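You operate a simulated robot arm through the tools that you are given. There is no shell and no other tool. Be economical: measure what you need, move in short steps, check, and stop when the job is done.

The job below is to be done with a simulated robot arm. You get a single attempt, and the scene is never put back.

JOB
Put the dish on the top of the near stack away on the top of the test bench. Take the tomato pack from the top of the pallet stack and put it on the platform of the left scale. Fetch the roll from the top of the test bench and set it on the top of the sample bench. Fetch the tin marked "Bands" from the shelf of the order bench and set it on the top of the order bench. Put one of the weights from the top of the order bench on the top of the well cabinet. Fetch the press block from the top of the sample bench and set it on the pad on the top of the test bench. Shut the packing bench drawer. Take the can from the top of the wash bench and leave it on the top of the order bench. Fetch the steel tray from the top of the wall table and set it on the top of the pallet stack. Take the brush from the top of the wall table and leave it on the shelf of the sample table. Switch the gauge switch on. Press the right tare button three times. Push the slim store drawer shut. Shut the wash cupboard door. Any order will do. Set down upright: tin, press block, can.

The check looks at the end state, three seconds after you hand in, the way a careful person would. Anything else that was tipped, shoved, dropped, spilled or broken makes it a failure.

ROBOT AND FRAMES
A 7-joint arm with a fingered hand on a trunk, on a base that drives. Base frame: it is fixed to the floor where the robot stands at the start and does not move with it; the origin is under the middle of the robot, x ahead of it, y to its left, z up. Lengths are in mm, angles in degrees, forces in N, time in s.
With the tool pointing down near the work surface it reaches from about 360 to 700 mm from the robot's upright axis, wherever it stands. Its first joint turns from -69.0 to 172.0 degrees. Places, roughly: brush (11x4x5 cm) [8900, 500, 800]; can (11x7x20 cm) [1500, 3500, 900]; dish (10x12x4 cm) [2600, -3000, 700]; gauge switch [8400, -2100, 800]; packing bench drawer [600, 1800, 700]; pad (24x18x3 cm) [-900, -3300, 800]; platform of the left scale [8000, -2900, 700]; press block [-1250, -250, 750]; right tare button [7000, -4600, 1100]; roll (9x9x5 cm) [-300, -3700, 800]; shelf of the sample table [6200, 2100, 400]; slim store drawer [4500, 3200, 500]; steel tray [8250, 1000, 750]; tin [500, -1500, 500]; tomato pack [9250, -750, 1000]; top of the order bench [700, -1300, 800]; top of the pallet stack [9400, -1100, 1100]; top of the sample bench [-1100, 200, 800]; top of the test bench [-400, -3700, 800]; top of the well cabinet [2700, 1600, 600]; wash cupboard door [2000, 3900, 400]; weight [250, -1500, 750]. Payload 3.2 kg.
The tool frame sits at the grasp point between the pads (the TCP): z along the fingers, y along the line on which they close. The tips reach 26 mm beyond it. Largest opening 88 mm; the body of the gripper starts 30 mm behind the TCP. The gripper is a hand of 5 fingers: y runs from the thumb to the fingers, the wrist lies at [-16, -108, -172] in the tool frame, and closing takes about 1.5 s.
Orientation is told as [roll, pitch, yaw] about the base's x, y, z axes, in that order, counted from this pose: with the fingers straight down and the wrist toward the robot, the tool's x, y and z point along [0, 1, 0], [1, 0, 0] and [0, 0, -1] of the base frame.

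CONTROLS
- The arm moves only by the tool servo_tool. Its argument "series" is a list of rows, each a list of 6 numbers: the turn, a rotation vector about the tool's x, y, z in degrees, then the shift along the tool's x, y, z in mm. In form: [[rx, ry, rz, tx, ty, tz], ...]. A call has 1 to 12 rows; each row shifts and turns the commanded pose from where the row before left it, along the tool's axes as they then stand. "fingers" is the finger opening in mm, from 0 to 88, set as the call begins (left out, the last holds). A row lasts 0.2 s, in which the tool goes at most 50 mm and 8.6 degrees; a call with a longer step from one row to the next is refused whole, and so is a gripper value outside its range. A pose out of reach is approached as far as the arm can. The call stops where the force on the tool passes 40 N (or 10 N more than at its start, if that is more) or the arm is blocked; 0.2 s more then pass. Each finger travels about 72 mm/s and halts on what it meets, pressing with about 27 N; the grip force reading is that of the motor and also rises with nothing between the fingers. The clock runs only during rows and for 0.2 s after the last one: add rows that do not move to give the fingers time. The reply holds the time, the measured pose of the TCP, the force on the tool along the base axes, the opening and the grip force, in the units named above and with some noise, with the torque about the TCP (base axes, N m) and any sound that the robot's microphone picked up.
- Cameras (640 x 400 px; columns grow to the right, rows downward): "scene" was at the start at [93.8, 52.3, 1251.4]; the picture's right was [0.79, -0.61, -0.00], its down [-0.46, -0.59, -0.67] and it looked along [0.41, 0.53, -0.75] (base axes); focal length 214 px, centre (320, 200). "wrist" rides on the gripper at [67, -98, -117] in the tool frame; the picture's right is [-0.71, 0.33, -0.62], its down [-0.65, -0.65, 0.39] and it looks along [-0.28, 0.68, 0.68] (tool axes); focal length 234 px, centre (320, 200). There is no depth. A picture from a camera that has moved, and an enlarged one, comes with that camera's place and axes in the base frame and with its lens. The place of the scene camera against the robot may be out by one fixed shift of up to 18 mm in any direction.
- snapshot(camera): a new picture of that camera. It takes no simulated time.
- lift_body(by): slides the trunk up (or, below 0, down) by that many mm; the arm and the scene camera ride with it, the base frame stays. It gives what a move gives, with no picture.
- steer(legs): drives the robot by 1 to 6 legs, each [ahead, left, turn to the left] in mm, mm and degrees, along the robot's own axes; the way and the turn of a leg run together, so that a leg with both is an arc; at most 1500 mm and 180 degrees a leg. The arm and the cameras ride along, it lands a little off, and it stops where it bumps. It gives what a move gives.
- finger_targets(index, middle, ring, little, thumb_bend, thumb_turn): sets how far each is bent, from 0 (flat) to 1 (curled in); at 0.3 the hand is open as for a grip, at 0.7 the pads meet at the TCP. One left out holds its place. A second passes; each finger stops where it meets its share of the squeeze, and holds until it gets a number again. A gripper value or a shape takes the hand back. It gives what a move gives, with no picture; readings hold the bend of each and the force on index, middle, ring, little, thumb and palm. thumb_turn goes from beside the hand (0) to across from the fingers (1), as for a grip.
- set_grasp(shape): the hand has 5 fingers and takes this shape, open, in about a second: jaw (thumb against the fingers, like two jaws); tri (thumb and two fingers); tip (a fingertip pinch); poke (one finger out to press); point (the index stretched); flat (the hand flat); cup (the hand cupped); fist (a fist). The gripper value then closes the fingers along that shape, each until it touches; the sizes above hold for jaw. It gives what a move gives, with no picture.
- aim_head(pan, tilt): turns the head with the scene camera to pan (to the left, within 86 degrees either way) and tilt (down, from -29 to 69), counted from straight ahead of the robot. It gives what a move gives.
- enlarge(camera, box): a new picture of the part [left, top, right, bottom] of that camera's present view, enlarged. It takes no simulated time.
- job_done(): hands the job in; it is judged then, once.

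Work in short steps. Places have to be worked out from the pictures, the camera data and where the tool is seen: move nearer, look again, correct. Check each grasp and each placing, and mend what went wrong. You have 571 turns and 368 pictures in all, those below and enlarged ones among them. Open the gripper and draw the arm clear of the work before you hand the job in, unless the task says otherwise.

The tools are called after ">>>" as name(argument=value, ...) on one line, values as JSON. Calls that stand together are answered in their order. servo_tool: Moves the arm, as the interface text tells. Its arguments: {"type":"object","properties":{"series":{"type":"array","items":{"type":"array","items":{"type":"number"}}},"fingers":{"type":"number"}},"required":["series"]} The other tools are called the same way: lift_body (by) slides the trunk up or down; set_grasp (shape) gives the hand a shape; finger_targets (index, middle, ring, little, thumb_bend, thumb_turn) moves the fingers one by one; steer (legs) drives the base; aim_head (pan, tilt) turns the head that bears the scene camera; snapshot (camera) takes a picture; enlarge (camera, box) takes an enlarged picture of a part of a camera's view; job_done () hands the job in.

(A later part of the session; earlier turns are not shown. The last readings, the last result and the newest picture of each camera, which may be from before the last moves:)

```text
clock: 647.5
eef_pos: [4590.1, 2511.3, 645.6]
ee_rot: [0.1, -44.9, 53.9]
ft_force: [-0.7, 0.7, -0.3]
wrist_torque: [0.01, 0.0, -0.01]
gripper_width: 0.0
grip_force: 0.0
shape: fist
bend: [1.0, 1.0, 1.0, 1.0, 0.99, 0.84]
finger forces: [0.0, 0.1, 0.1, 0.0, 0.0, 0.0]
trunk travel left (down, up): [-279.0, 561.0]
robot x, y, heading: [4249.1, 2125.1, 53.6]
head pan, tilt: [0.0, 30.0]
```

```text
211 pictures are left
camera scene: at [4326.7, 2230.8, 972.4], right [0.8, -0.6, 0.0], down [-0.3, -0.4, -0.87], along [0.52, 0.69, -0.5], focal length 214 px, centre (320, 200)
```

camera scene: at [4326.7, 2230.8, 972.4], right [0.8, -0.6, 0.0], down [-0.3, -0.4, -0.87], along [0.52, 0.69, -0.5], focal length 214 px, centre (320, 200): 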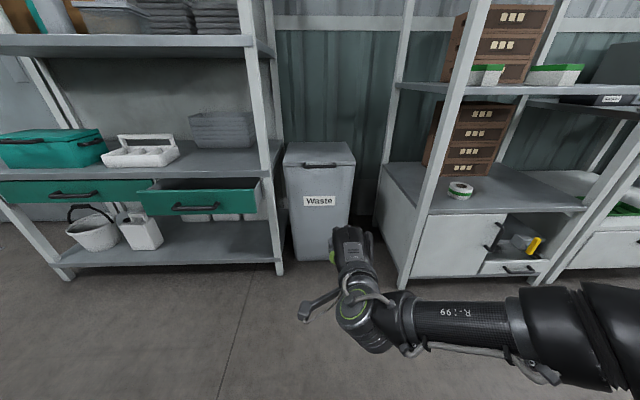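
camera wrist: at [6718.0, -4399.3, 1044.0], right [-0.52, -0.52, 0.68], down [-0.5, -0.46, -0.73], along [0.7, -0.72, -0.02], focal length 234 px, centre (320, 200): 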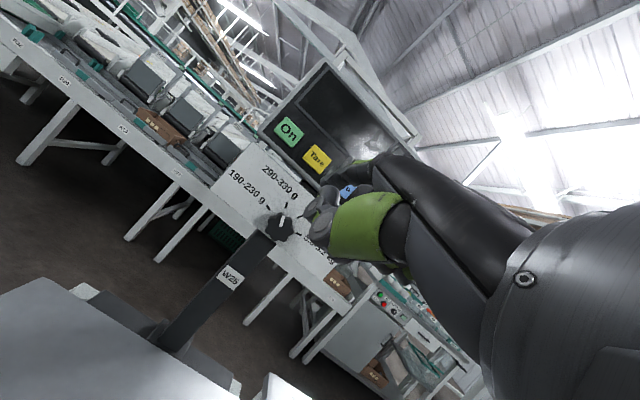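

Drawer face centre is ~920 ahead, 507 left, z≈500. Sidestep left, lower, approach.

>>> steer(legs=[[0, 545, 1.5]])

>>> lift_body(by=-140)

>>> steer(legs=[[220, 0, 0]])

>>> snapshot(camera="scene")

```text
clock: 650.0
eef_pos: [4241.2, 2782.1, 647.0]
ee_rot: [0.3, -45.0, 65.2]
ft_force: [-0.2, -0.9, -0.2]
wrist_torque: [0.01, -0.02, -0.02]
gripper_width: 0.0
grip_force: 0.1
shape: fist
bend: [1.0, 1.0, 1.0, 1.0, 0.99, 0.84]
finger forces: [0.0, 0.0, 0.0, 0.0, 0.0, 0.0]
trunk travel left (down, up): [-279.0, 561.0]
robot x, y, heading: [3979.9, 2339.4, 65.0]
head pan, tilt: [0.0, 30.0]
stopped in leg 1: the robot was blocked; the commanded pose is now the measured one
```

```text
clock: 651.7
eef_pos: [4240.4, 2782.0, 507.0]
ee_rot: [0.1, -45.0, 65.2]
ft_force: [-0.3, 0.1, -0.3]
wrist_torque: [-0.01, 0.0, 0.0]
gripper_width: 0.0
grip_force: 0.1
shape: fist
bend: [1.0, 1.0, 1.0, 1.0, 0.99, 0.84]
finger forces: [0.1, 0.1, 0.1, 0.0, 0.0, 0.1]
trunk travel left (down, up): [-139.0, 701.0]
robot x, y, heading: [3980.5, 2338.9, 64.9]
head pan, tilt: [0.0, 30.0]
```

```text
clock: 653.4
eef_pos: [4332.8, 2983.6, 506.9]
ee_rot: [0.3, -45.0, 65.4]
ft_force: [1.1, -0.1, -0.4]
wrist_torque: [0.0, -0.01, -0.01]
gripper_width: 0.0
grip_force: 0.0
shape: fist
bend: [1.0, 1.0, 1.0, 1.0, 0.99, 0.84]
finger forces: [0.1, 0.0, 0.0, 0.0, 0.1, 0.0]
trunk travel left (down, up): [-139.0, 701.0]
robot x, y, heading: [4075.7, 2538.4, 65.2]
head pan, tilt: [0.0, 30.0]
```

```text
210 pictures are left
camera scene: at [4129.3, 2656.0, 832.4], right [0.91, -0.42, 0.0], down [-0.21, -0.45, -0.87], along [0.37, 0.78, -0.5], focal length 214 px, centre (320, 200)
```

scene: 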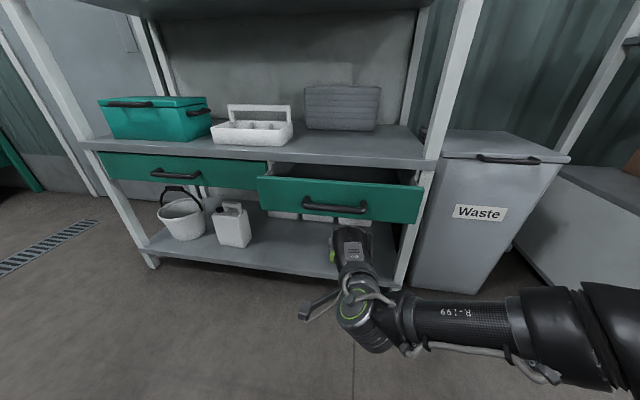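

Turn back to 55° and shift left to line the fist up with the drawer handle.

>>> steer(legs=[[0, 0, -10], [0, 110, 0]])

>>> snapshot(camera="scene")

```text
clock: 655.3
eef_pos: [4316.7, 2995.0, 506.2]
ee_rot: [0.3, -45.0, 55.4]
ft_force: [0.3, -0.8, 0.5]
wrist_torque: [0.01, 0.01, -0.02]
gripper_width: 0.0
grip_force: 0.0
shape: fist
bend: [1.0, 1.0, 1.0, 1.0, 0.99, 0.84]
finger forces: [0.1, 0.0, 0.1, 0.1, 0.0, 0.1]
trunk travel left (down, up): [-139.0, 701.0]
robot x, y, heading: [3982.2, 2604.9, 54.9]
head pan, tilt: [0.0, 30.0]
```

```text
209 pictures are left
camera scene: at [4060.4, 2707.1, 832.4], right [0.82, -0.57, 0.0], down [-0.29, -0.41, -0.87], along [0.5, 0.71, -0.5], focal length 214 px, centre (320, 200)
```

scene: 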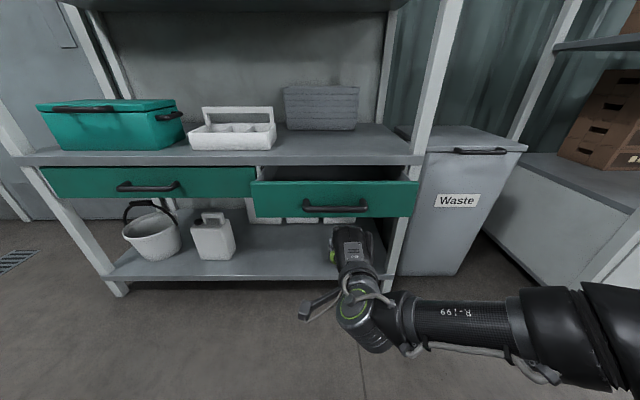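

>>> steer(legs=[[150, 0, 0]])

>>> snapshot(camera="scene")

```text
clock: 656.6
eef_pos: [4402.3, 3119.0, 507.7]
ee_rot: [0.3, -45.0, 55.3]
ft_force: [-0.3, 0.5, 0.1]
wrist_torque: [0.0, 0.0, 0.01]
gripper_width: 0.0
grip_force: 0.1
shape: fist
bend: [1.0, 1.0, 1.0, 1.0, 0.99, 0.84]
finger forces: [0.1, 0.0, 0.1, 0.0, 0.0, 0.0]
trunk travel left (down, up): [-139.0, 701.0]
robot x, y, heading: [4068.4, 2727.1, 55.0]
head pan, tilt: [0.0, 30.0]
```

```text
208 pictures are left
camera scene: at [4147.0, 2830.5, 832.4], right [0.82, -0.57, 0.0], down [-0.29, -0.41, -0.87], along [0.5, 0.71, -0.5], focal length 214 px, centre (320, 200)
```

scene: 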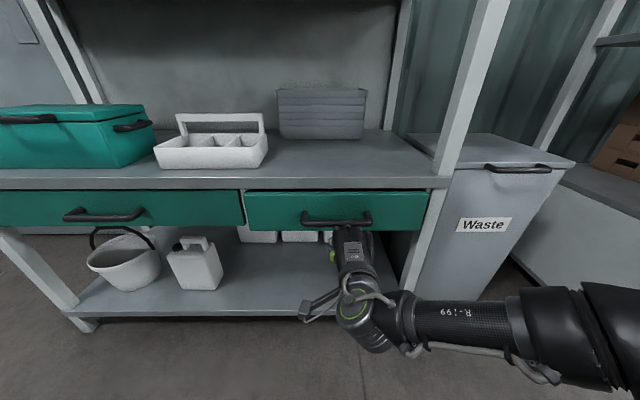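

>>> steer(legs=[[50, 0, 0]])

>>> snapshot(camera="scene")

```text
clock: 657.6
eef_pos: [4421.6, 3149.4, 496.0]
ee_rot: [-0.3, -43.6, 56.3]
ft_force: [-3.7, -5.7, -5.9]
wrist_torque: [0.34, -0.13, -0.04]
gripper_width: 83.4
grip_force: 0.1
shape: fist
bend: [1.0, 1.0, 1.0, 1.0, 0.99, 0.84]
finger forces: [0.1, 8.4, 0.0, 0.0, 0.0, 0.0]
trunk travel left (down, up): [-139.0, 701.0]
robot x, y, heading: [4099.6, 2759.2, 54.8]
head pan, tilt: [0.0, 30.0]
stopped in leg 1: the force on the tool passed its limit at 73 N (the readings are from after the stop); the commanded pose is now the measured one
```

```text
207 pictures are left
camera scene: at [4171.2, 2864.7, 832.5], right [0.82, -0.58, 0.0], down [-0.29, -0.41, -0.87], along [0.5, 0.71, -0.5], focal length 214 px, centre (320, 200)
```

scene: 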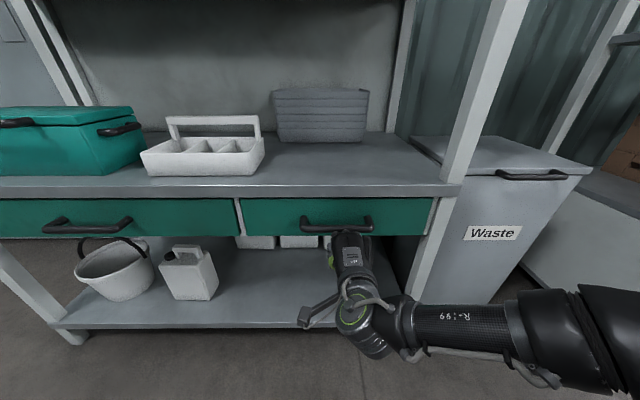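

Both drawers now flush: shut. Back off a little and check.

>>> steer(legs=[[-180, 0, 0]])

>>> snapshot(camera="scene")

```text
clock: 659.1
eef_pos: [4316.8, 3000.2, 497.8]
ee_rot: [-0.2, -43.6, 56.2]
ft_force: [0.1, 0.3, 0.1]
wrist_torque: [0.04, 0.01, 0.05]
gripper_width: 83.3
grip_force: 0.0
shape: fist
bend: [1.0, 1.0, 1.0, 1.0, 0.99, 0.84]
finger forces: [0.1, 0.0, 0.2, 0.0, 0.0, 0.0]
trunk travel left (down, up): [-139.0, 701.0]
robot x, y, heading: [3989.7, 2609.9, 55.1]
head pan, tilt: [0.0, 30.0]
```

```text
206 pictures are left
camera scene: at [4066.3, 2715.6, 832.4], right [0.82, -0.58, 0.0], down [-0.29, -0.41, -0.87], along [0.5, 0.71, -0.5], focal length 214 px, centre (320, 200)
```

scene: 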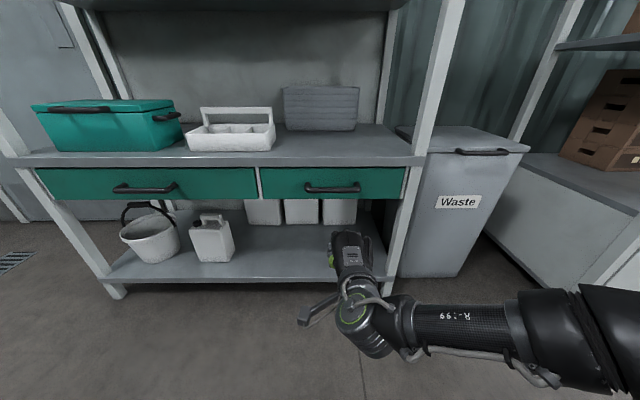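

Drawer shut. Restore the hand, raise the trunk, turn to travel along the wall aisle.

>>> lift_body(by=400)

>>> servo_tool(series=[[8, 0, 0, 0, 0, 0], [8, 0, 0, 0, 0, 0], [8, 0, 0, 0, 0, 0], [8, 0, 0, 0, 0, 0], [8, 0, 0, 0, 0, 0], [3.5, 0, 0, 0, 0, 0], [0, 0, 0, 0, 0, 0]])

>>> set_grasp(shape="jaw")

>>> steer(legs=[[0, -600, 0], [0, 0, -90], [1200, 0, 0]])

>>> aim_head(pan=20, tilt=20)

>>> snapshot(camera="scene")

```text
clock: 663.0
eef_pos: [4317.5, 3000.3, 899.0]
ee_rot: [-0.1, -43.7, 56.2]
ft_force: [-0.1, -0.4, 0.4]
wrist_torque: [-0.01, 0.03, -0.06]
gripper_width: 83.4
grip_force: 0.1
shape: fist
bend: [1.0, 1.0, 1.0, 1.0, 0.99, 0.84]
finger forces: [0.0, 0.1, 0.0, 0.0, 0.0, 0.0]
trunk travel left (down, up): [-539.0, 301.0]
robot x, y, heading: [3991.5, 2608.7, 54.9]
head pan, tilt: [0.0, 30.0]
```

```text
clock: 664.6
eef_pos: [4316.8, 2999.1, 897.3]
ee_rot: [0.0, -0.2, 56.1]
ft_force: [-0.8, -0.9, -0.2]
wrist_torque: [-0.04, 0.02, 0.01]
gripper_width: 83.4
grip_force: 0.0
shape: fist
bend: [1.0, 1.0, 1.0, 1.0, 0.99, 0.84]
finger forces: [0.1, 0.0, 0.0, 0.0, 0.0, 0.0]
trunk travel left (down, up): [-539.0, 301.0]
robot x, y, heading: [3988.9, 2614.9, 55.0]
head pan, tilt: [0.0, 30.0]
```

```text
clock: 665.5
eef_pos: [4317.3, 3000.8, 897.8]
ee_rot: [-0.1, -0.2, 56.1]
ft_force: [1.4, 0.0, -0.5]
wrist_torque: [0.01, 0.01, 0.03]
gripper_width: 88.0
grip_force: 0.0
shape: jaw
bend: [0.3, 0.3, 0.3, 0.3, 0.3, 0.97]
finger forces: [0.0, 0.1, 0.0, 0.0, 0.0, 0.0]
trunk travel left (down, up): [-539.0, 301.0]
robot x, y, heading: [3987.8, 2607.0, 54.8]
head pan, tilt: [0.0, 30.0]
```

```text
clock: 678.4
eef_pos: [5856.6, 1231.5, 897.7]
ee_rot: [-0.1, -0.2, -34.3]
ft_force: [-0.2, 0.5, -0.7]
wrist_torque: [0.03, 0.04, 0.01]
gripper_width: 88.0
grip_force: 0.1
shape: jaw
bend: [0.3, 0.3, 0.3, 0.3, 0.3, 0.97]
finger forces: [0.0, 0.0, 0.0, 0.1, 0.0, 0.1]
trunk travel left (down, up): [-539.0, 301.0]
robot x, y, heading: [5467.4, 1563.4, -35.7]
head pan, tilt: [0.0, 30.0]
```

```text
clock: 679.2
eef_pos: [5856.7, 1231.5, 897.8]
ee_rot: [-0.1, -0.1, -34.3]
ft_force: [0.1, -0.3, -0.6]
wrist_torque: [-0.01, 0.0, 0.0]
gripper_width: 87.6
grip_force: 0.1
shape: jaw
bend: [0.3, 0.3, 0.3, 0.3, 0.3, 0.97]
finger forces: [0.0, 0.0, 0.1, 0.0, 0.0, 0.0]
trunk travel left (down, up): [-539.0, 301.0]
robot x, y, heading: [5468.1, 1564.7, -35.6]
head pan, tilt: [20.0, 20.0]
```

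```text
205 pictures are left
camera scene: at [5595.6, 1498.6, 1248.4], right [-0.27, -0.96, 0.0], down [-0.33, 0.09, -0.94], along [0.91, -0.25, -0.34], focal length 214 px, centre (320, 200)
```

scene: 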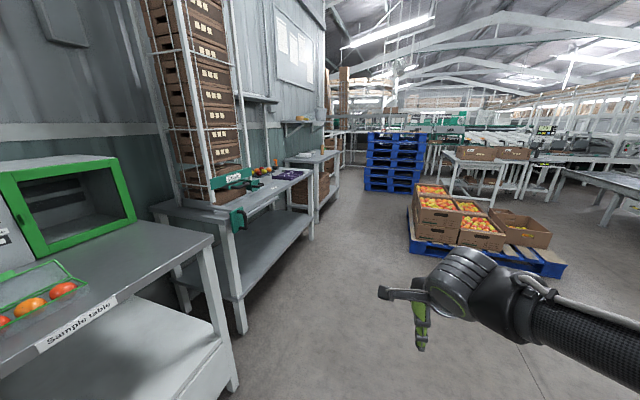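

The sample table is at my left. Continue along the aisle between tables and pallet toward the wall table.

>>> steer(legs=[[1200, 170, 0.5]])

>>> aim_head(pan=25, tilt=22)

>>> snapshot(camera="scene")

```text
clock: 685.3
eef_pos: [6902.7, 647.1, 898.0]
ee_rot: [-0.2, -0.1, -35.9]
ft_force: [1.5, 0.6, -0.3]
wrist_torque: [0.02, 0.0, -0.03]
gripper_width: 87.6
grip_force: 0.1
shape: jaw
bend: [0.3, 0.3, 0.3, 0.3, 0.3, 0.97]
finger forces: [0.0, 0.0, 0.1, 0.1, 0.0, 0.0]
trunk travel left (down, up): [-539.0, 301.0]
robot x, y, heading: [6528.2, 982.5, -37.2]
head pan, tilt: [20.0, 20.0]
```

```text
clock: 686.0
eef_pos: [6902.7, 647.2, 899.3]
ee_rot: [-0.1, -0.1, -35.9]
ft_force: [0.0, 0.3, 0.2]
wrist_torque: [0.02, 0.03, -0.01]
gripper_width: 88.2
grip_force: 0.1
shape: jaw
bend: [0.3, 0.3, 0.3, 0.3, 0.3, 0.97]
finger forces: [0.0, 0.0, 0.0, 0.1, 0.0, 0.1]
trunk travel left (down, up): [-539.0, 301.0]
robot x, y, heading: [6525.9, 989.1, -37.3]
head pan, tilt: [25.0, 22.0]
```

```text
204 pictures are left
camera scene: at [6651.2, 929.6, 1245.2], right [-0.21, -0.98, 0.0], down [-0.37, 0.08, -0.93], along [0.91, -0.2, -0.37], focal length 214 px, centre (320, 200)
```

scene: 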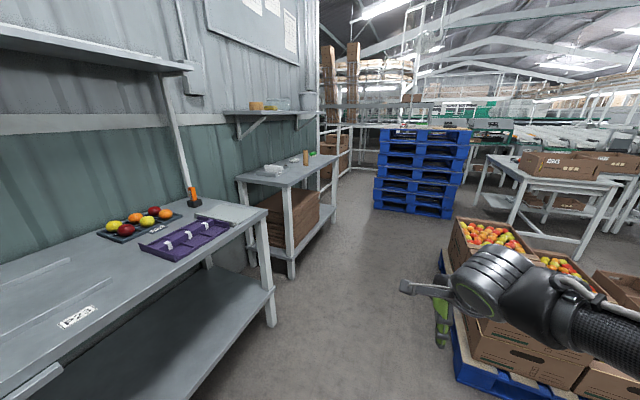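

The wall table is next ahead on the left. Advance beside it and turn to face it.

>>> steer(legs=[[1450, 190, 2.3], [0, 0, 90]])

>>> lift_body(by=150)

>>> aim_head(pan=-15, tilt=35)

>>> snapshot(camera="scene")

```text
clock: 697.0
eef_pos: [8134.2, 670.3, 898.6]
ee_rot: [-0.1, -0.3, 54.5]
ft_force: [0.4, 0.0, 0.2]
wrist_torque: [-0.05, 0.01, -0.02]
gripper_width: 88.0
grip_force: 0.0
shape: jaw
bend: [0.3, 0.3, 0.3, 0.3, 0.3, 0.97]
finger forces: [0.0, 0.0, 0.1, 0.0, 0.0, 0.0]
trunk travel left (down, up): [-539.0, 301.0]
robot x, y, heading: [7792.3, 292.0, 53.3]
head pan, tilt: [25.0, 22.0]
```

```text
clock: 698.7
eef_pos: [8135.1, 671.8, 1047.9]
ee_rot: [-0.1, -0.2, 54.4]
ft_force: [0.4, 0.1, 0.4]
wrist_torque: [0.01, 0.01, -0.03]
gripper_width: 87.8
grip_force: 0.1
shape: jaw
bend: [0.3, 0.3, 0.3, 0.3, 0.3, 0.97]
finger forces: [0.0, 0.0, 0.0, 0.0, 0.0, 0.0]
trunk travel left (down, up): [-689.0, 151.0]
robot x, y, heading: [7797.1, 286.8, 53.2]
head pan, tilt: [25.0, 22.0]
```

```text
clock: 699.8
eef_pos: [8133.3, 672.4, 1048.0]
ee_rot: [-0.1, -0.2, 54.5]
ft_force: [0.5, -1.6, -0.4]
wrist_torque: [0.01, 0.0, -0.03]
gripper_width: 87.8
grip_force: 0.0
shape: jaw
bend: [0.3, 0.3, 0.3, 0.3, 0.3, 0.97]
finger forces: [0.0, 0.0, 0.0, 0.1, 0.0, 0.0]
trunk travel left (down, up): [-689.0, 151.0]
robot x, y, heading: [7793.8, 292.5, 53.2]
head pan, tilt: [-15.0, 35.0]
```

```text
203 pictures are left
camera scene: at [7889.8, 375.4, 1374.6], right [0.62, -0.78, 0.0], down [-0.45, -0.36, -0.82], along [0.64, 0.51, -0.57], focal length 214 px, centre (320, 200)
```

scene: 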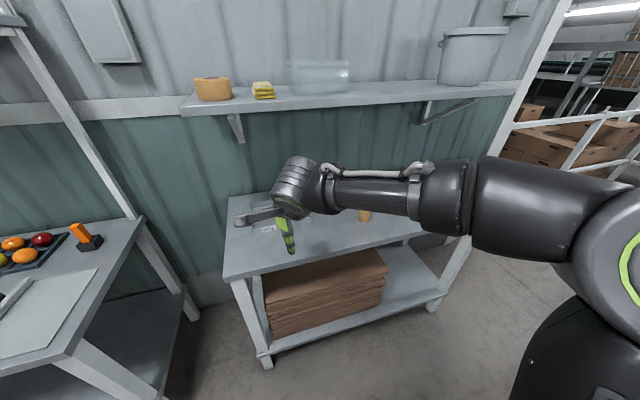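

>>> snapshot(camera="wrist")

>>> enlarge(camera="scene", box=[210, 170, 410, 290])

```text
202 pictures are left
camera wrist: at [8022.3, 630.9, 1164.9], right [0.77, -0.14, 0.63], down [0.15, -0.91, -0.39], along [0.62, 0.39, -0.67], focal length 234 px, centre (320, 200)
```

wrist: 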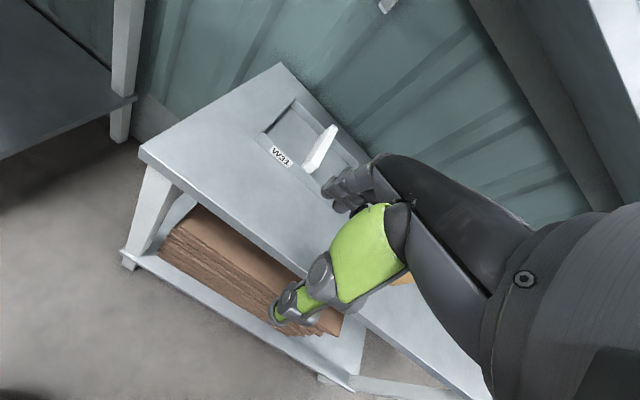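

```text
3.20 times, centred on (310, 230) of scene
camera zoom: at [7889.8, 375.4, 1374.6], right [0.62, -0.78, 0.0], down [-0.45, -0.36, -0.82], along [0.64, 0.51, -0.57], focal length 686 px, centre (352, 104)
```

zoom: 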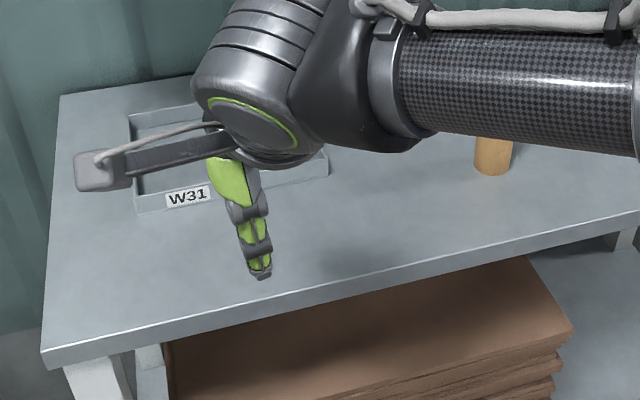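

The tray "W31" stands on this table; the brush should be farther right. Move right for a clear view of all.

>>> steer(legs=[[0, -350, 1.5]])

>>> aim_head(pan=10, tilt=35)

>>> snapshot(camera="scene")

>>> snapshot(camera="wrist")

```text
clock: 702.1
eef_pos: [8405.8, 475.8, 1047.6]
ee_rot: [0.0, -0.2, 56.0]
ft_force: [-0.5, -0.2, -0.3]
wrist_torque: [-0.04, 0.0, 0.01]
gripper_width: 87.6
grip_force: 0.0
shape: jaw
bend: [0.3, 0.3, 0.3, 0.3, 0.3, 0.97]
finger forces: [0.0, 0.0, 0.1, 0.1, 0.1, 0.0]
trunk travel left (down, up): [-689.0, 151.0]
robot x, y, heading: [8076.8, 85.6, 54.6]
head pan, tilt: [-15.0, 35.0]
```

```text
clock: 703.0
eef_pos: [8404.7, 476.2, 1048.4]
ee_rot: [0.0, -0.3, 56.1]
ft_force: [0.0, -0.7, 0.5]
wrist_torque: [0.01, 0.01, 0.02]
gripper_width: 88.0
grip_force: 0.1
shape: jaw
bend: [0.3, 0.3, 0.3, 0.3, 0.3, 0.97]
finger forces: [0.1, 0.1, 0.0, 0.1, 0.0, 0.0]
trunk travel left (down, up): [-689.0, 151.0]
robot x, y, heading: [8075.8, 83.2, 54.8]
head pan, tilt: [10.0, 35.0]
```

```text
200 pictures are left
camera scene: at [8139.0, 197.0, 1374.6], right [0.91, -0.43, 0.0], down [-0.24, -0.52, -0.82], along [0.35, 0.74, -0.57], focal length 214 px, centre (320, 200)
```

scene: 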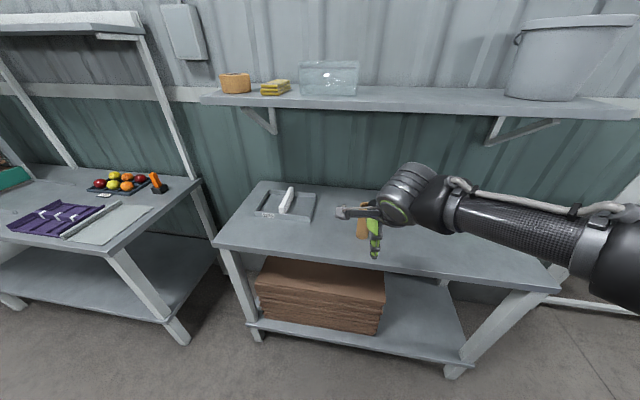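

```text
199 pictures are left
camera wrist: at [8294.6, 432.8, 1164.9], right [0.77, -0.12, 0.63], down [0.18, -0.9, -0.39], along [0.61, 0.41, -0.67], focal length 234 px, centre (320, 200)
```

wrist: 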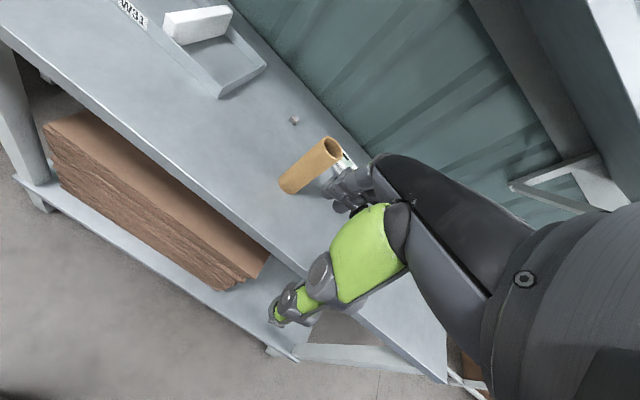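

>>> enlarge(camera="scene", box=[230, 165, 390, 265])

>>> enlarge(camera="wrist", box=[240, 90, 420, 220])

```text
4.00 times, centred on (310, 215) of scene
camera zoom: at [8139.0, 197.0, 1374.6], right [0.91, -0.43, 0.0], down [-0.24, -0.52, -0.82], along [0.35, 0.74, -0.57], focal length 858 px, centre (360, 140)
```

zoom: 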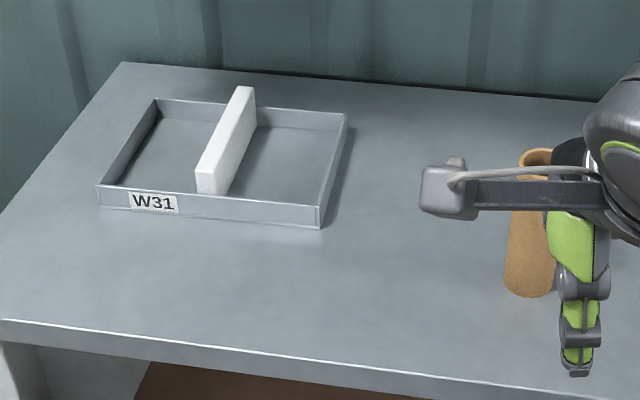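

```text
3.08 times, centred on (330, 155) of wrist
camera zoom: at [8294.6, 432.8, 1164.9], right [0.77, -0.12, 0.63], down [0.18, -0.9, -0.39], along [0.61, 0.41, -0.67], focal length 720 px, centre (289, 338)
```

zoom: 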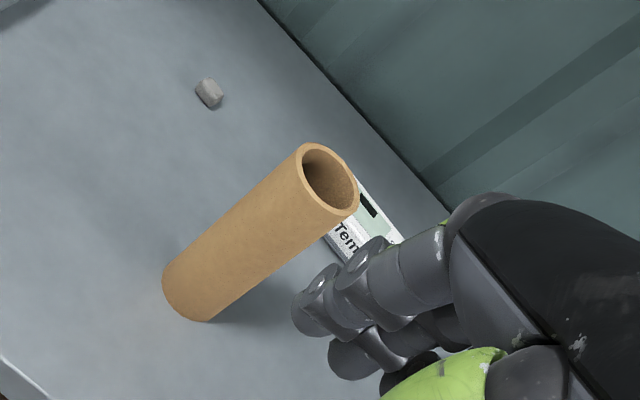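

The tray has a central rib to grip; its top centre is at ≈(8334,945,853). The rib runs away from me, so I turn the tool yaw by +90°.

>>> servo_tool(series=[[0, 0, -8.2, 0, 0, 0], [0, 0, -8.2, 0, 0, 0], [0, 0, -8.2, 0, 0, 0], [0, 0, -8.2, 0, 0, 0], [0, 0, -8.2, 0, 0, 0], [0, 0, -8.2, 0, 0, 0], [0, 0, -8.2, 0, 0, 0], [0, 0, -8.2, 0, 0, 0], [0, 0, -8.2, 0, 0, 0], [0, 0, -8.2, 0, 0, 0], [0, 0, -7, 0, 0, 0], [0, 0, 0, 0, 0, 0]])

>>> snapshot(camera="scene")

```text
clock: 705.5
eef_pos: [8405.3, 475.7, 1047.9]
ee_rot: [-0.3, 0.2, 145.2]
ft_force: [-0.5, 0.2, -0.4]
wrist_torque: [0.0, -0.01, 0.04]
gripper_width: 87.9
grip_force: 0.1
shape: jaw
bend: [0.3, 0.3, 0.3, 0.3, 0.3, 0.97]
finger forces: [0.1, 0.0, 0.0, 0.0, 0.0, 0.0]
trunk travel left (down, up): [-689.0, 151.0]
robot x, y, heading: [8079.2, 87.1, 54.9]
head pan, tilt: [10.0, 35.0]
```

```text
196 pictures are left
camera scene: at [8138.9, 196.7, 1374.6], right [0.91, -0.42, 0.0], down [-0.24, -0.52, -0.82], along [0.35, 0.74, -0.57], focal length 214 px, centre (320, 200)
```

scene: 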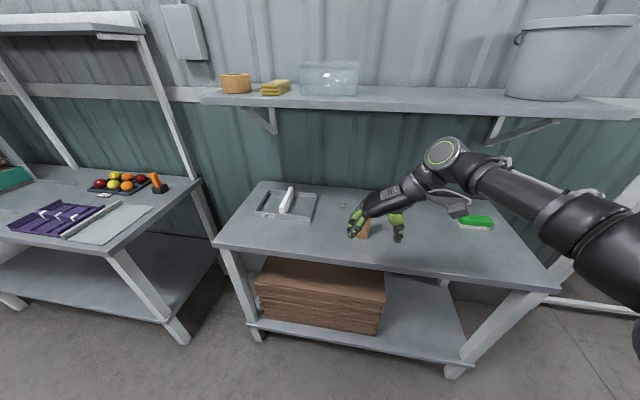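

Brush visible at the right (green). Drive to bring the hand over the tray's rib.

>>> steer(legs=[[0, 328, 0], [300, 0, 0]])

>>> servo_tool(series=[[0, 0, 0, -43, 0, 0], [0, 0, 0, 0, 0, 0]])

>>> snapshot(camera="wrist")

>>> snapshot(camera="scene")

```text
clock: 709.5
eef_pos: [8332.0, 854.9, 1017.9]
ee_rot: [4.4, 1.8, 145.6]
ft_force: [1.8, 0.6, -0.3]
wrist_torque: [-0.04, 0.07, 0.04]
gripper_width: 88.0
grip_force: 0.1
shape: jaw
bend: [0.3, 0.3, 0.3, 0.3, 0.3, 0.97]
finger forces: [0.0, 0.1, 0.0, 0.1, 0.0, 0.0]
trunk travel left (down, up): [-689.0, 151.0]
robot x, y, heading: [8001.3, 496.7, 50.8]
head pan, tilt: [10.0, 35.0]
stopped in leg 2: the force on the tool passed its limit at 75 N (the readings are from after the stop); the commanded pose is now the measured one
```

```text
clock: 710.1
eef_pos: [8352.8, 888.4, 1018.5]
ee_rot: [4.0, 1.7, 145.6]
ft_force: [0.2, 0.0, -0.3]
wrist_torque: [0.0, 0.04, 0.01]
gripper_width: 88.0
grip_force: 0.1
shape: jaw
bend: [0.3, 0.3, 0.3, 0.3, 0.3, 0.97]
finger forces: [0.0, 0.1, 0.0, 0.0, 0.0, 0.0]
trunk travel left (down, up): [-689.0, 151.0]
robot x, y, heading: [8000.5, 497.3, 50.9]
head pan, tilt: [10.0, 35.0]
```

```text
195 pictures are left
camera wrist: at [8397.0, 787.8, 1142.3], right [0.14, 0.82, 0.56], down [0.9, 0.14, -0.41], along [-0.41, 0.56, -0.72], focal length 234 px, centre (320, 200)
```

wrist: 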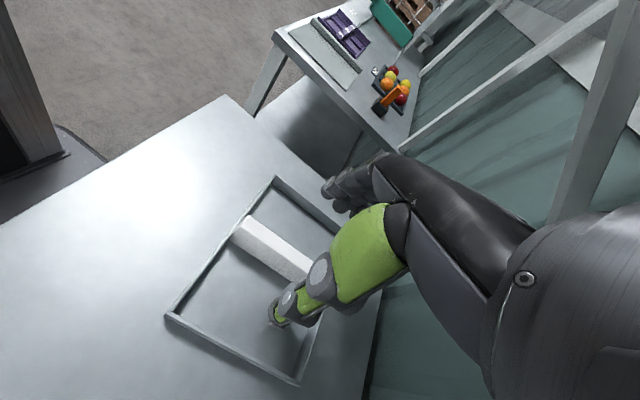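

```text
194 pictures are left
camera scene: at [8071.4, 601.7, 1374.7], right [0.87, -0.49, 0.0], down [-0.28, -0.5, -0.82], along [0.4, 0.72, -0.57], focal length 214 px, centre (320, 200)
```

scene: 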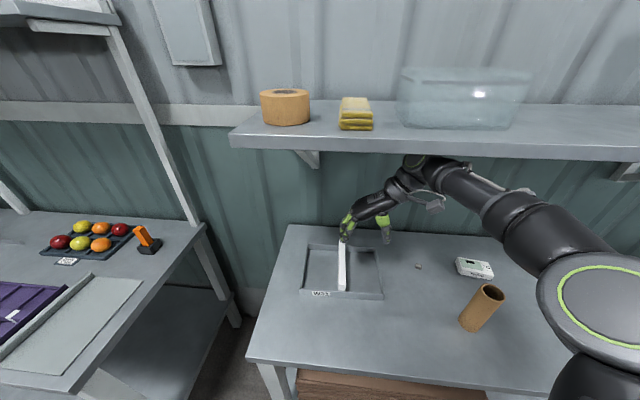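

The wrist touched the wall shelf above. Lower the trunk to clear it, then look at the shelf items.

>>> lift_body(by=-80)

>>> aim_head(pan=-30, tilt=15)

>>> snapshot(camera="scene")

```text
clock: 711.3
eef_pos: [8352.6, 889.5, 936.5]
ee_rot: [4.1, 1.8, 145.7]
ft_force: [-1.0, -0.1, 0.1]
wrist_torque: [-0.01, -0.02, -0.02]
gripper_width: 87.8
grip_force: 0.1
shape: jaw
bend: [0.3, 0.3, 0.3, 0.3, 0.3, 0.97]
finger forces: [0.0, 0.0, 0.0, 0.0, 0.0, 0.0]
trunk travel left (down, up): [-609.0, 231.0]
robot x, y, heading: [8001.2, 496.4, 50.9]
head pan, tilt: [10.0, 35.0]
```

```text
clock: 712.4
eef_pos: [8352.4, 888.4, 937.2]
ee_rot: [4.1, 1.8, 145.7]
ft_force: [0.1, 0.3, -1.0]
wrist_torque: [0.01, -0.01, -0.01]
gripper_width: 87.8
grip_force: 0.1
shape: jaw
bend: [0.3, 0.3, 0.3, 0.3, 0.3, 0.97]
finger forces: [0.0, 0.0, 0.1, 0.1, 0.0, 0.0]
trunk travel left (down, up): [-609.0, 231.0]
robot x, y, heading: [8000.4, 500.9, 50.9]
head pan, tilt: [-30.0, 15.0]
```

```text
193 pictures are left
camera scene: at [8115.2, 559.6, 1326.5], right [0.36, -0.93, 0.0], down [-0.24, -0.09, -0.97], along [0.9, 0.34, -0.26], focal length 214 px, centre (320, 200)
```

scene: 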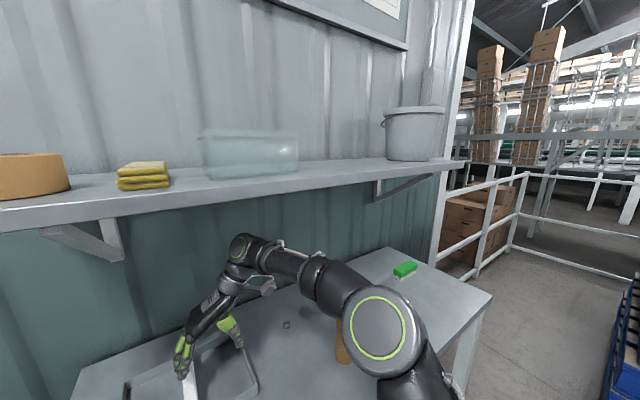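

Shelf items all still stand. Level the tool and move over the rib.

>>> servo_tool(series=[[3.8, 2.3, 0, 0, 0, 0], [0, 0, 0, -35, 47, 0], [0, 0, 0, 0, 0, 0]])

>>> snapshot(camera="wrist")

```text
refused: row 2 steps farther than a row can; nothing moved
```

```text
192 pictures are left
camera wrist: at [8396.3, 788.9, 1062.1], right [0.13, 0.82, 0.56], down [0.9, 0.14, -0.41], along [-0.41, 0.56, -0.72], focal length 234 px, centre (320, 200)
```

wrist: 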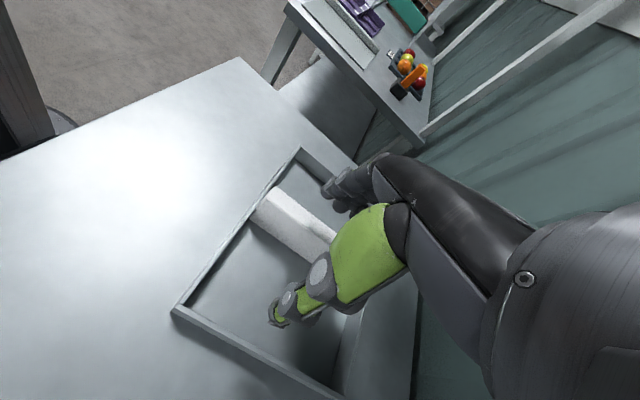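

>>> servo_tool(series=[[3.8, 2.3, 0, 0, 0, 0], [0, 0, 0, -17, 25, 0], [0, 0, 0, -17, 25, 0], [0, 0, 0, 0, 0, 0]])

>>> snapshot(camera="wrist")

```text
clock: 713.4
eef_pos: [8331.2, 943.1, 929.4]
ee_rot: [6.4, 5.6, 146.1]
ft_force: [-0.3, 0.1, 0.0]
wrist_torque: [0.03, 0.02, 0.0]
gripper_width: 88.0
grip_force: 0.0
shape: jaw
bend: [0.3, 0.3, 0.3, 0.3, 0.3, 0.97]
finger forces: [0.1, 0.0, 0.0, 0.0, 0.0, 0.0]
trunk travel left (down, up): [-609.0, 231.0]
robot x, y, heading: [7998.3, 495.9, 50.8]
head pan, tilt: [-30.0, 15.0]
```

```text
191 pictures are left
camera wrist: at [8371.9, 852.3, 1063.0], right [0.11, 0.85, 0.51], down [0.91, 0.11, -0.39], along [-0.39, 0.51, -0.77], focal length 234 px, centre (320, 200)
```

wrist: 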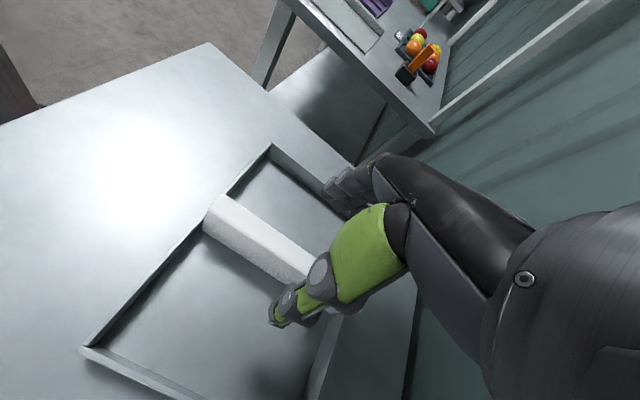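

>>> servo_tool(series=[[-5.6, -6.2, 0, 0, 0, 0], [0, 0, 0, 0, 0, 0]], fingers=70)

>>> snapshot(camera="wrist")

```text
clock: 714.0
eef_pos: [8330.3, 944.9, 929.7]
ee_rot: [0.2, 0.1, 145.8]
ft_force: [-0.3, 0.2, 0.6]
wrist_torque: [0.01, -0.01, 0.0]
gripper_width: 70.3
grip_force: 0.2
shape: jaw
bend: [0.38, 0.33, 0.27, 0.37, 0.08, 0.98]
finger forces: [0.0, 0.1, 0.0, 0.0, 0.1, 0.1]
trunk travel left (down, up): [-609.0, 231.0]
robot x, y, heading: [7999.1, 497.0, 50.8]
head pan, tilt: [-30.0, 15.0]
```

```text
190 pictures are left
camera wrist: at [8373.9, 835.9, 1046.7], right [0.13, 0.77, 0.62], down [0.91, 0.17, -0.39], along [-0.41, 0.61, -0.68], focal length 234 px, centre (320, 200)
```

wrist: 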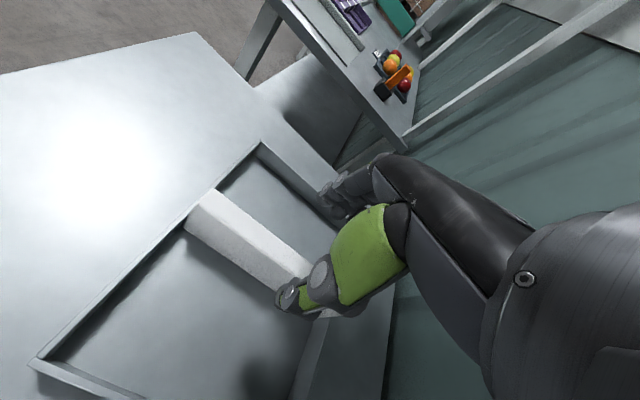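

Nudge 8 mm and descend with the arm to grip height.

>>> servo_tool(series=[[0, 0, 0, 0, 8, 20], [0, 0, 0, 0, 0, 25], [0, 0, 0, 0, 0, 20], [0, 0, 0, 0, 0, 10], [0, 0, 0, 0, 0, 10], [0, 0, 0, 0, 0, 0]])

>>> snapshot(camera="wrist")

```text
clock: 715.4
eef_pos: [8321.9, 948.6, 850.2]
ee_rot: [-0.2, -0.2, 145.6]
ft_force: [-0.8, 1.9, 22.8]
wrist_torque: [-0.09, -0.3, -0.05]
gripper_width: 69.2
grip_force: 0.0
shape: jaw
bend: [0.38, 0.32, 0.27, 0.37, 0.07, 0.99]
finger forces: [0.1, 8.0, 0.1, 0.1, 13.5, 0.0]
trunk travel left (down, up): [-609.0, 231.0]
robot x, y, heading: [8000.7, 495.5, 50.9]
head pan, tilt: [-30.0, 15.0]
```

```text
189 pictures are left
camera wrist: at [8364.6, 837.8, 966.9], right [0.13, 0.77, 0.63], down [0.91, 0.17, -0.39], along [-0.4, 0.62, -0.67], focal length 234 px, centre (320, 200)
```

wrist: 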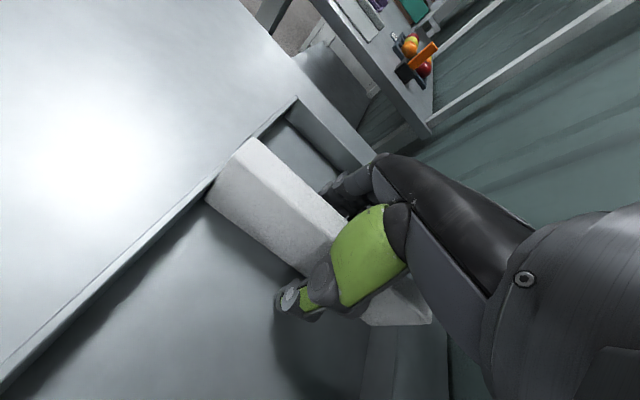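

Fingertips reached the tray floor. Raise 5 mm and close on the rib.

>>> servo_tool(series=[[0, 0, 0, 0, 0, -8], [0, 0, 0, 0, 0, 0]])

>>> servo_tool(series=[[0, 0, 0, 0, 0, 0], [0, 0, 0, 0, 0, 0], [0, 0, 0, 0, 0, 0], [0, 0, 0, 0, 0, 0], [0, 0, 0, 0, 0, 0], [0, 0, 0, 0, 0, 0], [0, 0, 0, 0, 0, 0], [0, 0, 0, 0, 0, -10], [0, 0, 0, 0, 0, -15], [0, 0, 0, 0, 0, 0]], fingers=5)

>>> snapshot(camera="wrist")

```text
clock: 716.0
eef_pos: [8323.1, 948.7, 851.2]
ee_rot: [0.4, 0.2, 145.7]
ft_force: [-0.7, -0.6, 0.2]
wrist_torque: [0.02, 0.01, -0.03]
gripper_width: 69.7
grip_force: 0.1
shape: jaw
bend: [0.38, 0.33, 0.27, 0.37, 0.08, 0.98]
finger forces: [0.1, 0.1, 0.0, 0.1, 0.1, 0.1]
trunk travel left (down, up): [-609.0, 231.0]
robot x, y, heading: [7998.8, 492.9, 50.7]
head pan, tilt: [-30.0, 15.0]
```

```text
clock: 718.2
eef_pos: [8325.2, 948.9, 876.8]
ee_rot: [0.3, 0.0, 145.7]
ft_force: [-0.6, 0.2, -1.6]
wrist_torque: [-0.01, 0.03, 0.0]
gripper_width: 13.8
grip_force: 27.4
shape: jaw
bend: [0.63, 0.61, 0.72, 0.69, 0.52, 1.0]
finger forces: [14.8, 6.6, 2.5, 1.5, 25.4, 0.0]
trunk travel left (down, up): [-609.0, 231.0]
robot x, y, heading: [7996.9, 494.1, 51.1]
head pan, tilt: [-30.0, 15.0]
```

```text
188 pictures are left
camera wrist: at [8366.8, 840.2, 994.8], right [0.13, 0.77, 0.62], down [0.9, 0.17, -0.39], along [-0.41, 0.61, -0.68], focal length 234 px, centre (320, 200)
```

wrist: 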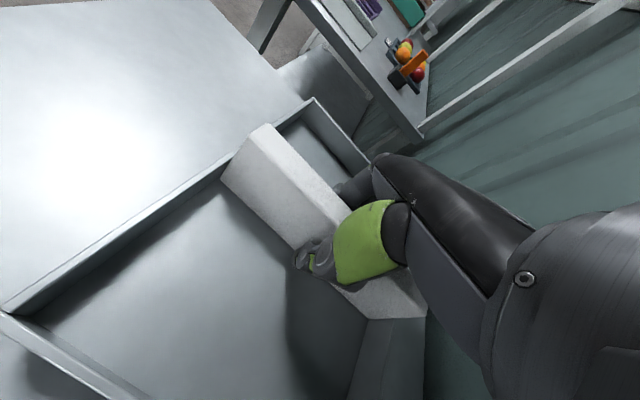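

Tray lifted. Raise a bit, back straight out from under the shelf, then turn toward the pallet stack (blue pallets).

>>> servo_tool(series=[[0, 0, 0, 0, 0, -30], [0, 0, 0, 0, 0, 0]])

>>> steer(legs=[[-430, 0, 0], [0, 0, -86], [300, 0, 0]])

>>> lift_body(by=231)

>>> aim_head(pan=0, tilt=20)

>>> snapshot(camera="scene")

>>> snapshot(camera="wrist")

```text
clock: 718.8
eef_pos: [8324.0, 949.5, 906.6]
ee_rot: [0.2, 0.0, 145.8]
ft_force: [0.5, 0.3, -1.1]
wrist_torque: [0.0, -0.01, 0.0]
gripper_width: 13.4
grip_force: 27.7
shape: jaw
bend: [0.63, 0.61, 0.72, 0.69, 0.52, 1.0]
finger forces: [14.8, 6.6, 2.5, 1.5, 25.4, 0.1]
trunk travel left (down, up): [-609.0, 231.0]
robot x, y, heading: [7997.9, 497.0, 50.7]
head pan, tilt: [-30.0, 15.0]
```

```text
clock: 726.6
eef_pos: [8457.9, -281.8, 906.8]
ee_rot: [0.4, 0.0, 60.7]
ft_force: [0.4, 0.3, -0.8]
wrist_torque: [0.03, 0.03, -0.02]
gripper_width: 13.3
grip_force: 27.2
shape: jaw
bend: [0.63, 0.61, 0.72, 0.69, 0.52, 1.0]
finger forces: [14.8, 6.6, 2.5, 1.4, 25.2, 0.0]
trunk travel left (down, up): [-609.0, 231.0]
robot x, y, heading: [7975.4, -0.2, -34.2]
head pan, tilt: [-30.0, 15.0]
```

```text
clock: 729.0
eef_pos: [8456.9, -280.3, 1136.7]
ee_rot: [0.3, 0.0, 60.8]
ft_force: [0.4, 0.4, -1.8]
wrist_torque: [-0.01, 0.04, 0.02]
gripper_width: 13.3
grip_force: 27.1
shape: jaw
bend: [0.63, 0.61, 0.72, 0.69, 0.52, 1.0]
finger forces: [14.8, 6.5, 2.5, 1.3, 25.3, 0.0]
trunk travel left (down, up): [-840.0, 0.0]
robot x, y, heading: [7975.1, 3.1, -34.2]
head pan, tilt: [-30.0, 15.0]
```

```text
clock: 730.0
eef_pos: [8457.5, -282.2, 1137.8]
ee_rot: [0.3, -0.1, 60.8]
ft_force: [0.7, 0.3, -2.1]
wrist_torque: [-0.02, 0.01, 0.0]
gripper_width: 13.3
grip_force: 26.8
shape: jaw
bend: [0.63, 0.61, 0.72, 0.69, 0.52, 1.0]
finger forces: [14.8, 6.6, 2.5, 1.3, 25.2, 0.0]
trunk travel left (down, up): [-840.0, 0.0]
robot x, y, heading: [7982.5, 4.9, -34.1]
head pan, tilt: [0.0, 20.0]
```

```text
187 pictures are left
camera scene: at [8092.6, -89.9, 1549.4], right [-0.56, -0.83, 0.0], down [-0.28, 0.19, -0.94], along [0.78, -0.53, -0.34], focal length 214 px, centre (320, 200)
```

scene: 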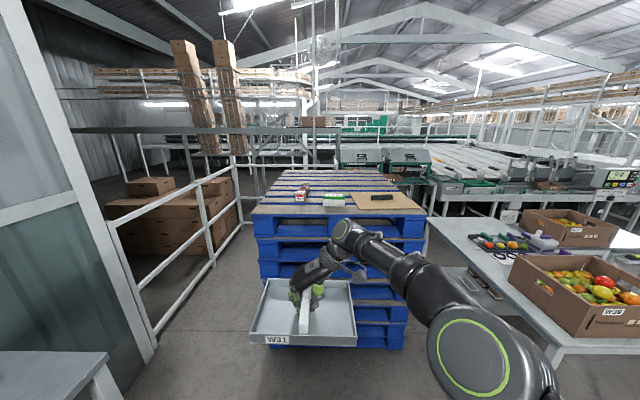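

```text
186 pictures are left
camera wrist: at [8351.7, -333.7, 1255.3], right [0.78, -0.06, 0.62], down [0.25, -0.89, -0.39], along [0.57, 0.46, -0.68], focal length 234 px, centre (320, 200)
```

wrist: 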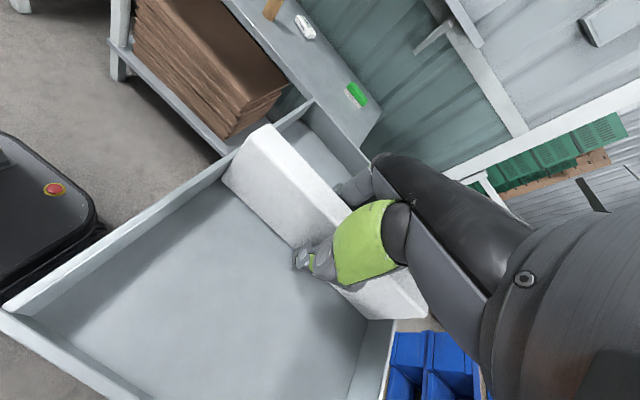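

>>> enlarge(camera="scene", box=[240, 160, 440, 230])

```text
3.20 times, centred on (340, 195) of scene
camera zoom: at [8092.6, -89.9, 1549.4], right [-0.56, -0.83, 0.0], down [-0.28, 0.19, -0.94], along [0.78, -0.53, -0.34], focal length 686 px, centre (256, 216)
```

zoom: 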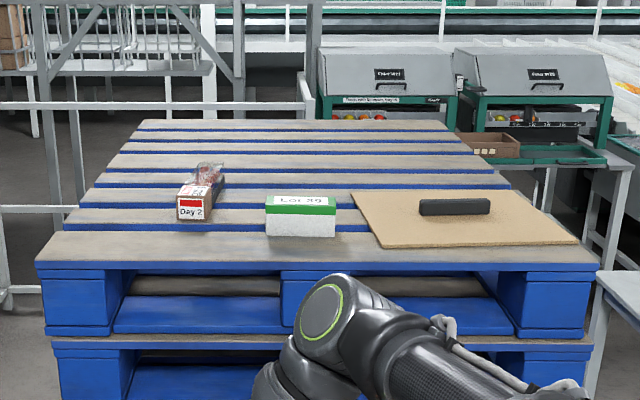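

The stack top (z≈1090) has the tomato pack "Day 2" front-left; free space lies behind it, best reached from the stack's left side. I raise the tray by arm and go round there.

>>> servo_tool(series=[[0, 0, 0, 0, 0, -40], [0, 0, 0, 0, 0, -40], [0, 0, 0, 0, 0, -20], [0, 0, 0, 0, 0, 0]])

>>> steer(legs=[[0, 0, -91], [0, 900, 0], [-720, 0, 0]])

>>> aim_head(pan=50, tilt=30)

>>> snapshot(camera="scene")

```text
clock: 731.0
eef_pos: [8456.8, -280.0, 1236.7]
ee_rot: [0.2, 0.0, 60.8]
ft_force: [-0.1, -0.3, -0.6]
wrist_torque: [0.01, 0.01, 0.07]
gripper_width: 13.5
grip_force: 27.2
shape: jaw
bend: [0.63, 0.61, 0.72, 0.69, 0.52, 1.0]
finger forces: [14.8, 6.6, 2.5, 1.5, 25.1, 0.0]
trunk travel left (down, up): [-840.0, 0.0]
robot x, y, heading: [7977.7, 1.2, -34.1]
head pan, tilt: [0.0, 20.0]
```

```text
clock: 743.2
eef_pos: [8843.9, -411.0, 1237.6]
ee_rot: [0.2, 0.0, -31.9]
ft_force: [-0.1, 0.5, -0.8]
wrist_torque: [0.01, 0.0, -0.04]
gripper_width: 13.8
grip_force: 27.6
shape: jaw
bend: [0.63, 0.61, 0.72, 0.69, 0.52, 1.0]
finger forces: [14.9, 6.5, 2.3, 1.3, 25.1, 0.0]
trunk travel left (down, up): [-840.0, 0.0]
robot x, y, heading: [9146.5, 54.1, -126.8]
head pan, tilt: [0.0, 20.0]
```

```text
clock: 744.4
eef_pos: [8844.0, -410.6, 1238.4]
ee_rot: [0.2, 0.0, -31.9]
ft_force: [0.6, 0.1, -1.1]
wrist_torque: [-0.01, 0.0, 0.02]
gripper_width: 13.7
grip_force: 26.3
shape: jaw
bend: [0.63, 0.61, 0.72, 0.69, 0.52, 1.0]
finger forces: [14.8, 6.5, 2.5, 1.3, 25.1, 0.0]
trunk travel left (down, up): [-840.0, 0.0]
robot x, y, heading: [9144.6, 56.9, -126.6]
head pan, tilt: [50.0, 30.0]
```

```text
184 pictures are left
camera scene: at [9131.5, -82.7, 1533.4], right [-0.97, -0.23, 0.0], down [-0.11, 0.49, -0.87], along [0.2, -0.84, -0.5], focal length 214 px, centre (320, 200)
```

scene: 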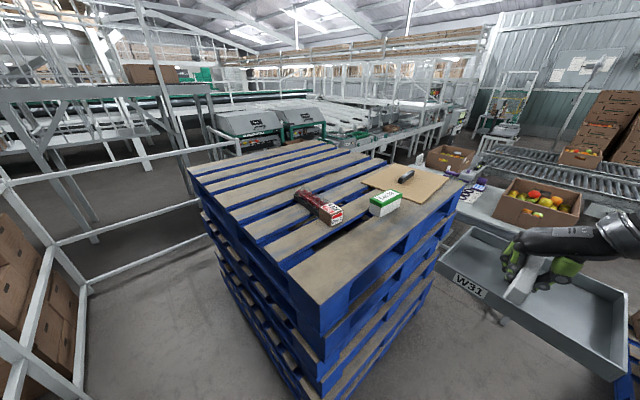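

Corridor beside the stack is free. Slide along it until the tray is above the rear-left part.

>>> steer(legs=[[-40, 790, 1.5]])

>>> aim_head(pan=10, tilt=40)

>>> snapshot(camera="scene")

```text
clock: 748.6
eef_pos: [9518.8, -845.8, 1238.2]
ee_rot: [0.2, 0.0, -29.9]
ft_force: [0.4, 0.1, -1.4]
wrist_torque: [-0.02, 0.0, 0.0]
gripper_width: 13.3
grip_force: 26.6
shape: jaw
bend: [0.63, 0.61, 0.72, 0.69, 0.52, 1.0]
finger forces: [14.7, 6.5, 2.4, 1.2, 25.1, 0.0]
trunk travel left (down, up): [-840.0, 0.0]
robot x, y, heading: [9803.8, -371.1, -125.0]
head pan, tilt: [50.0, 30.0]
```

```text
clock: 749.7
eef_pos: [9519.4, -845.8, 1238.2]
ee_rot: [0.2, 0.0, -29.9]
ft_force: [-1.0, -0.5, -0.8]
wrist_torque: [-0.01, 0.02, 0.01]
gripper_width: 13.4
grip_force: 27.0
shape: jaw
bend: [0.63, 0.61, 0.72, 0.69, 0.52, 1.0]
finger forces: [14.8, 6.5, 2.5, 1.1, 25.0, 0.0]
trunk travel left (down, up): [-840.0, 0.0]
robot x, y, heading: [9805.6, -370.8, -124.5]
head pan, tilt: [10.0, 40.0]
```

```text
183 pictures are left
camera scene: at [9735.6, -497.6, 1518.0], right [-0.91, 0.42, 0.0], down [0.27, 0.58, -0.77], along [-0.32, -0.7, -0.64], focal length 214 px, centre (320, 200)
```

scene: 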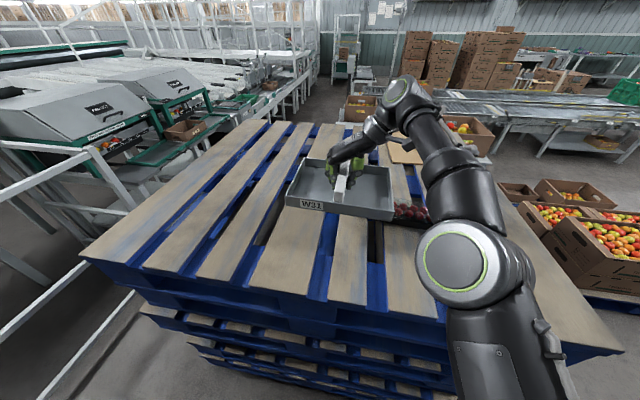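

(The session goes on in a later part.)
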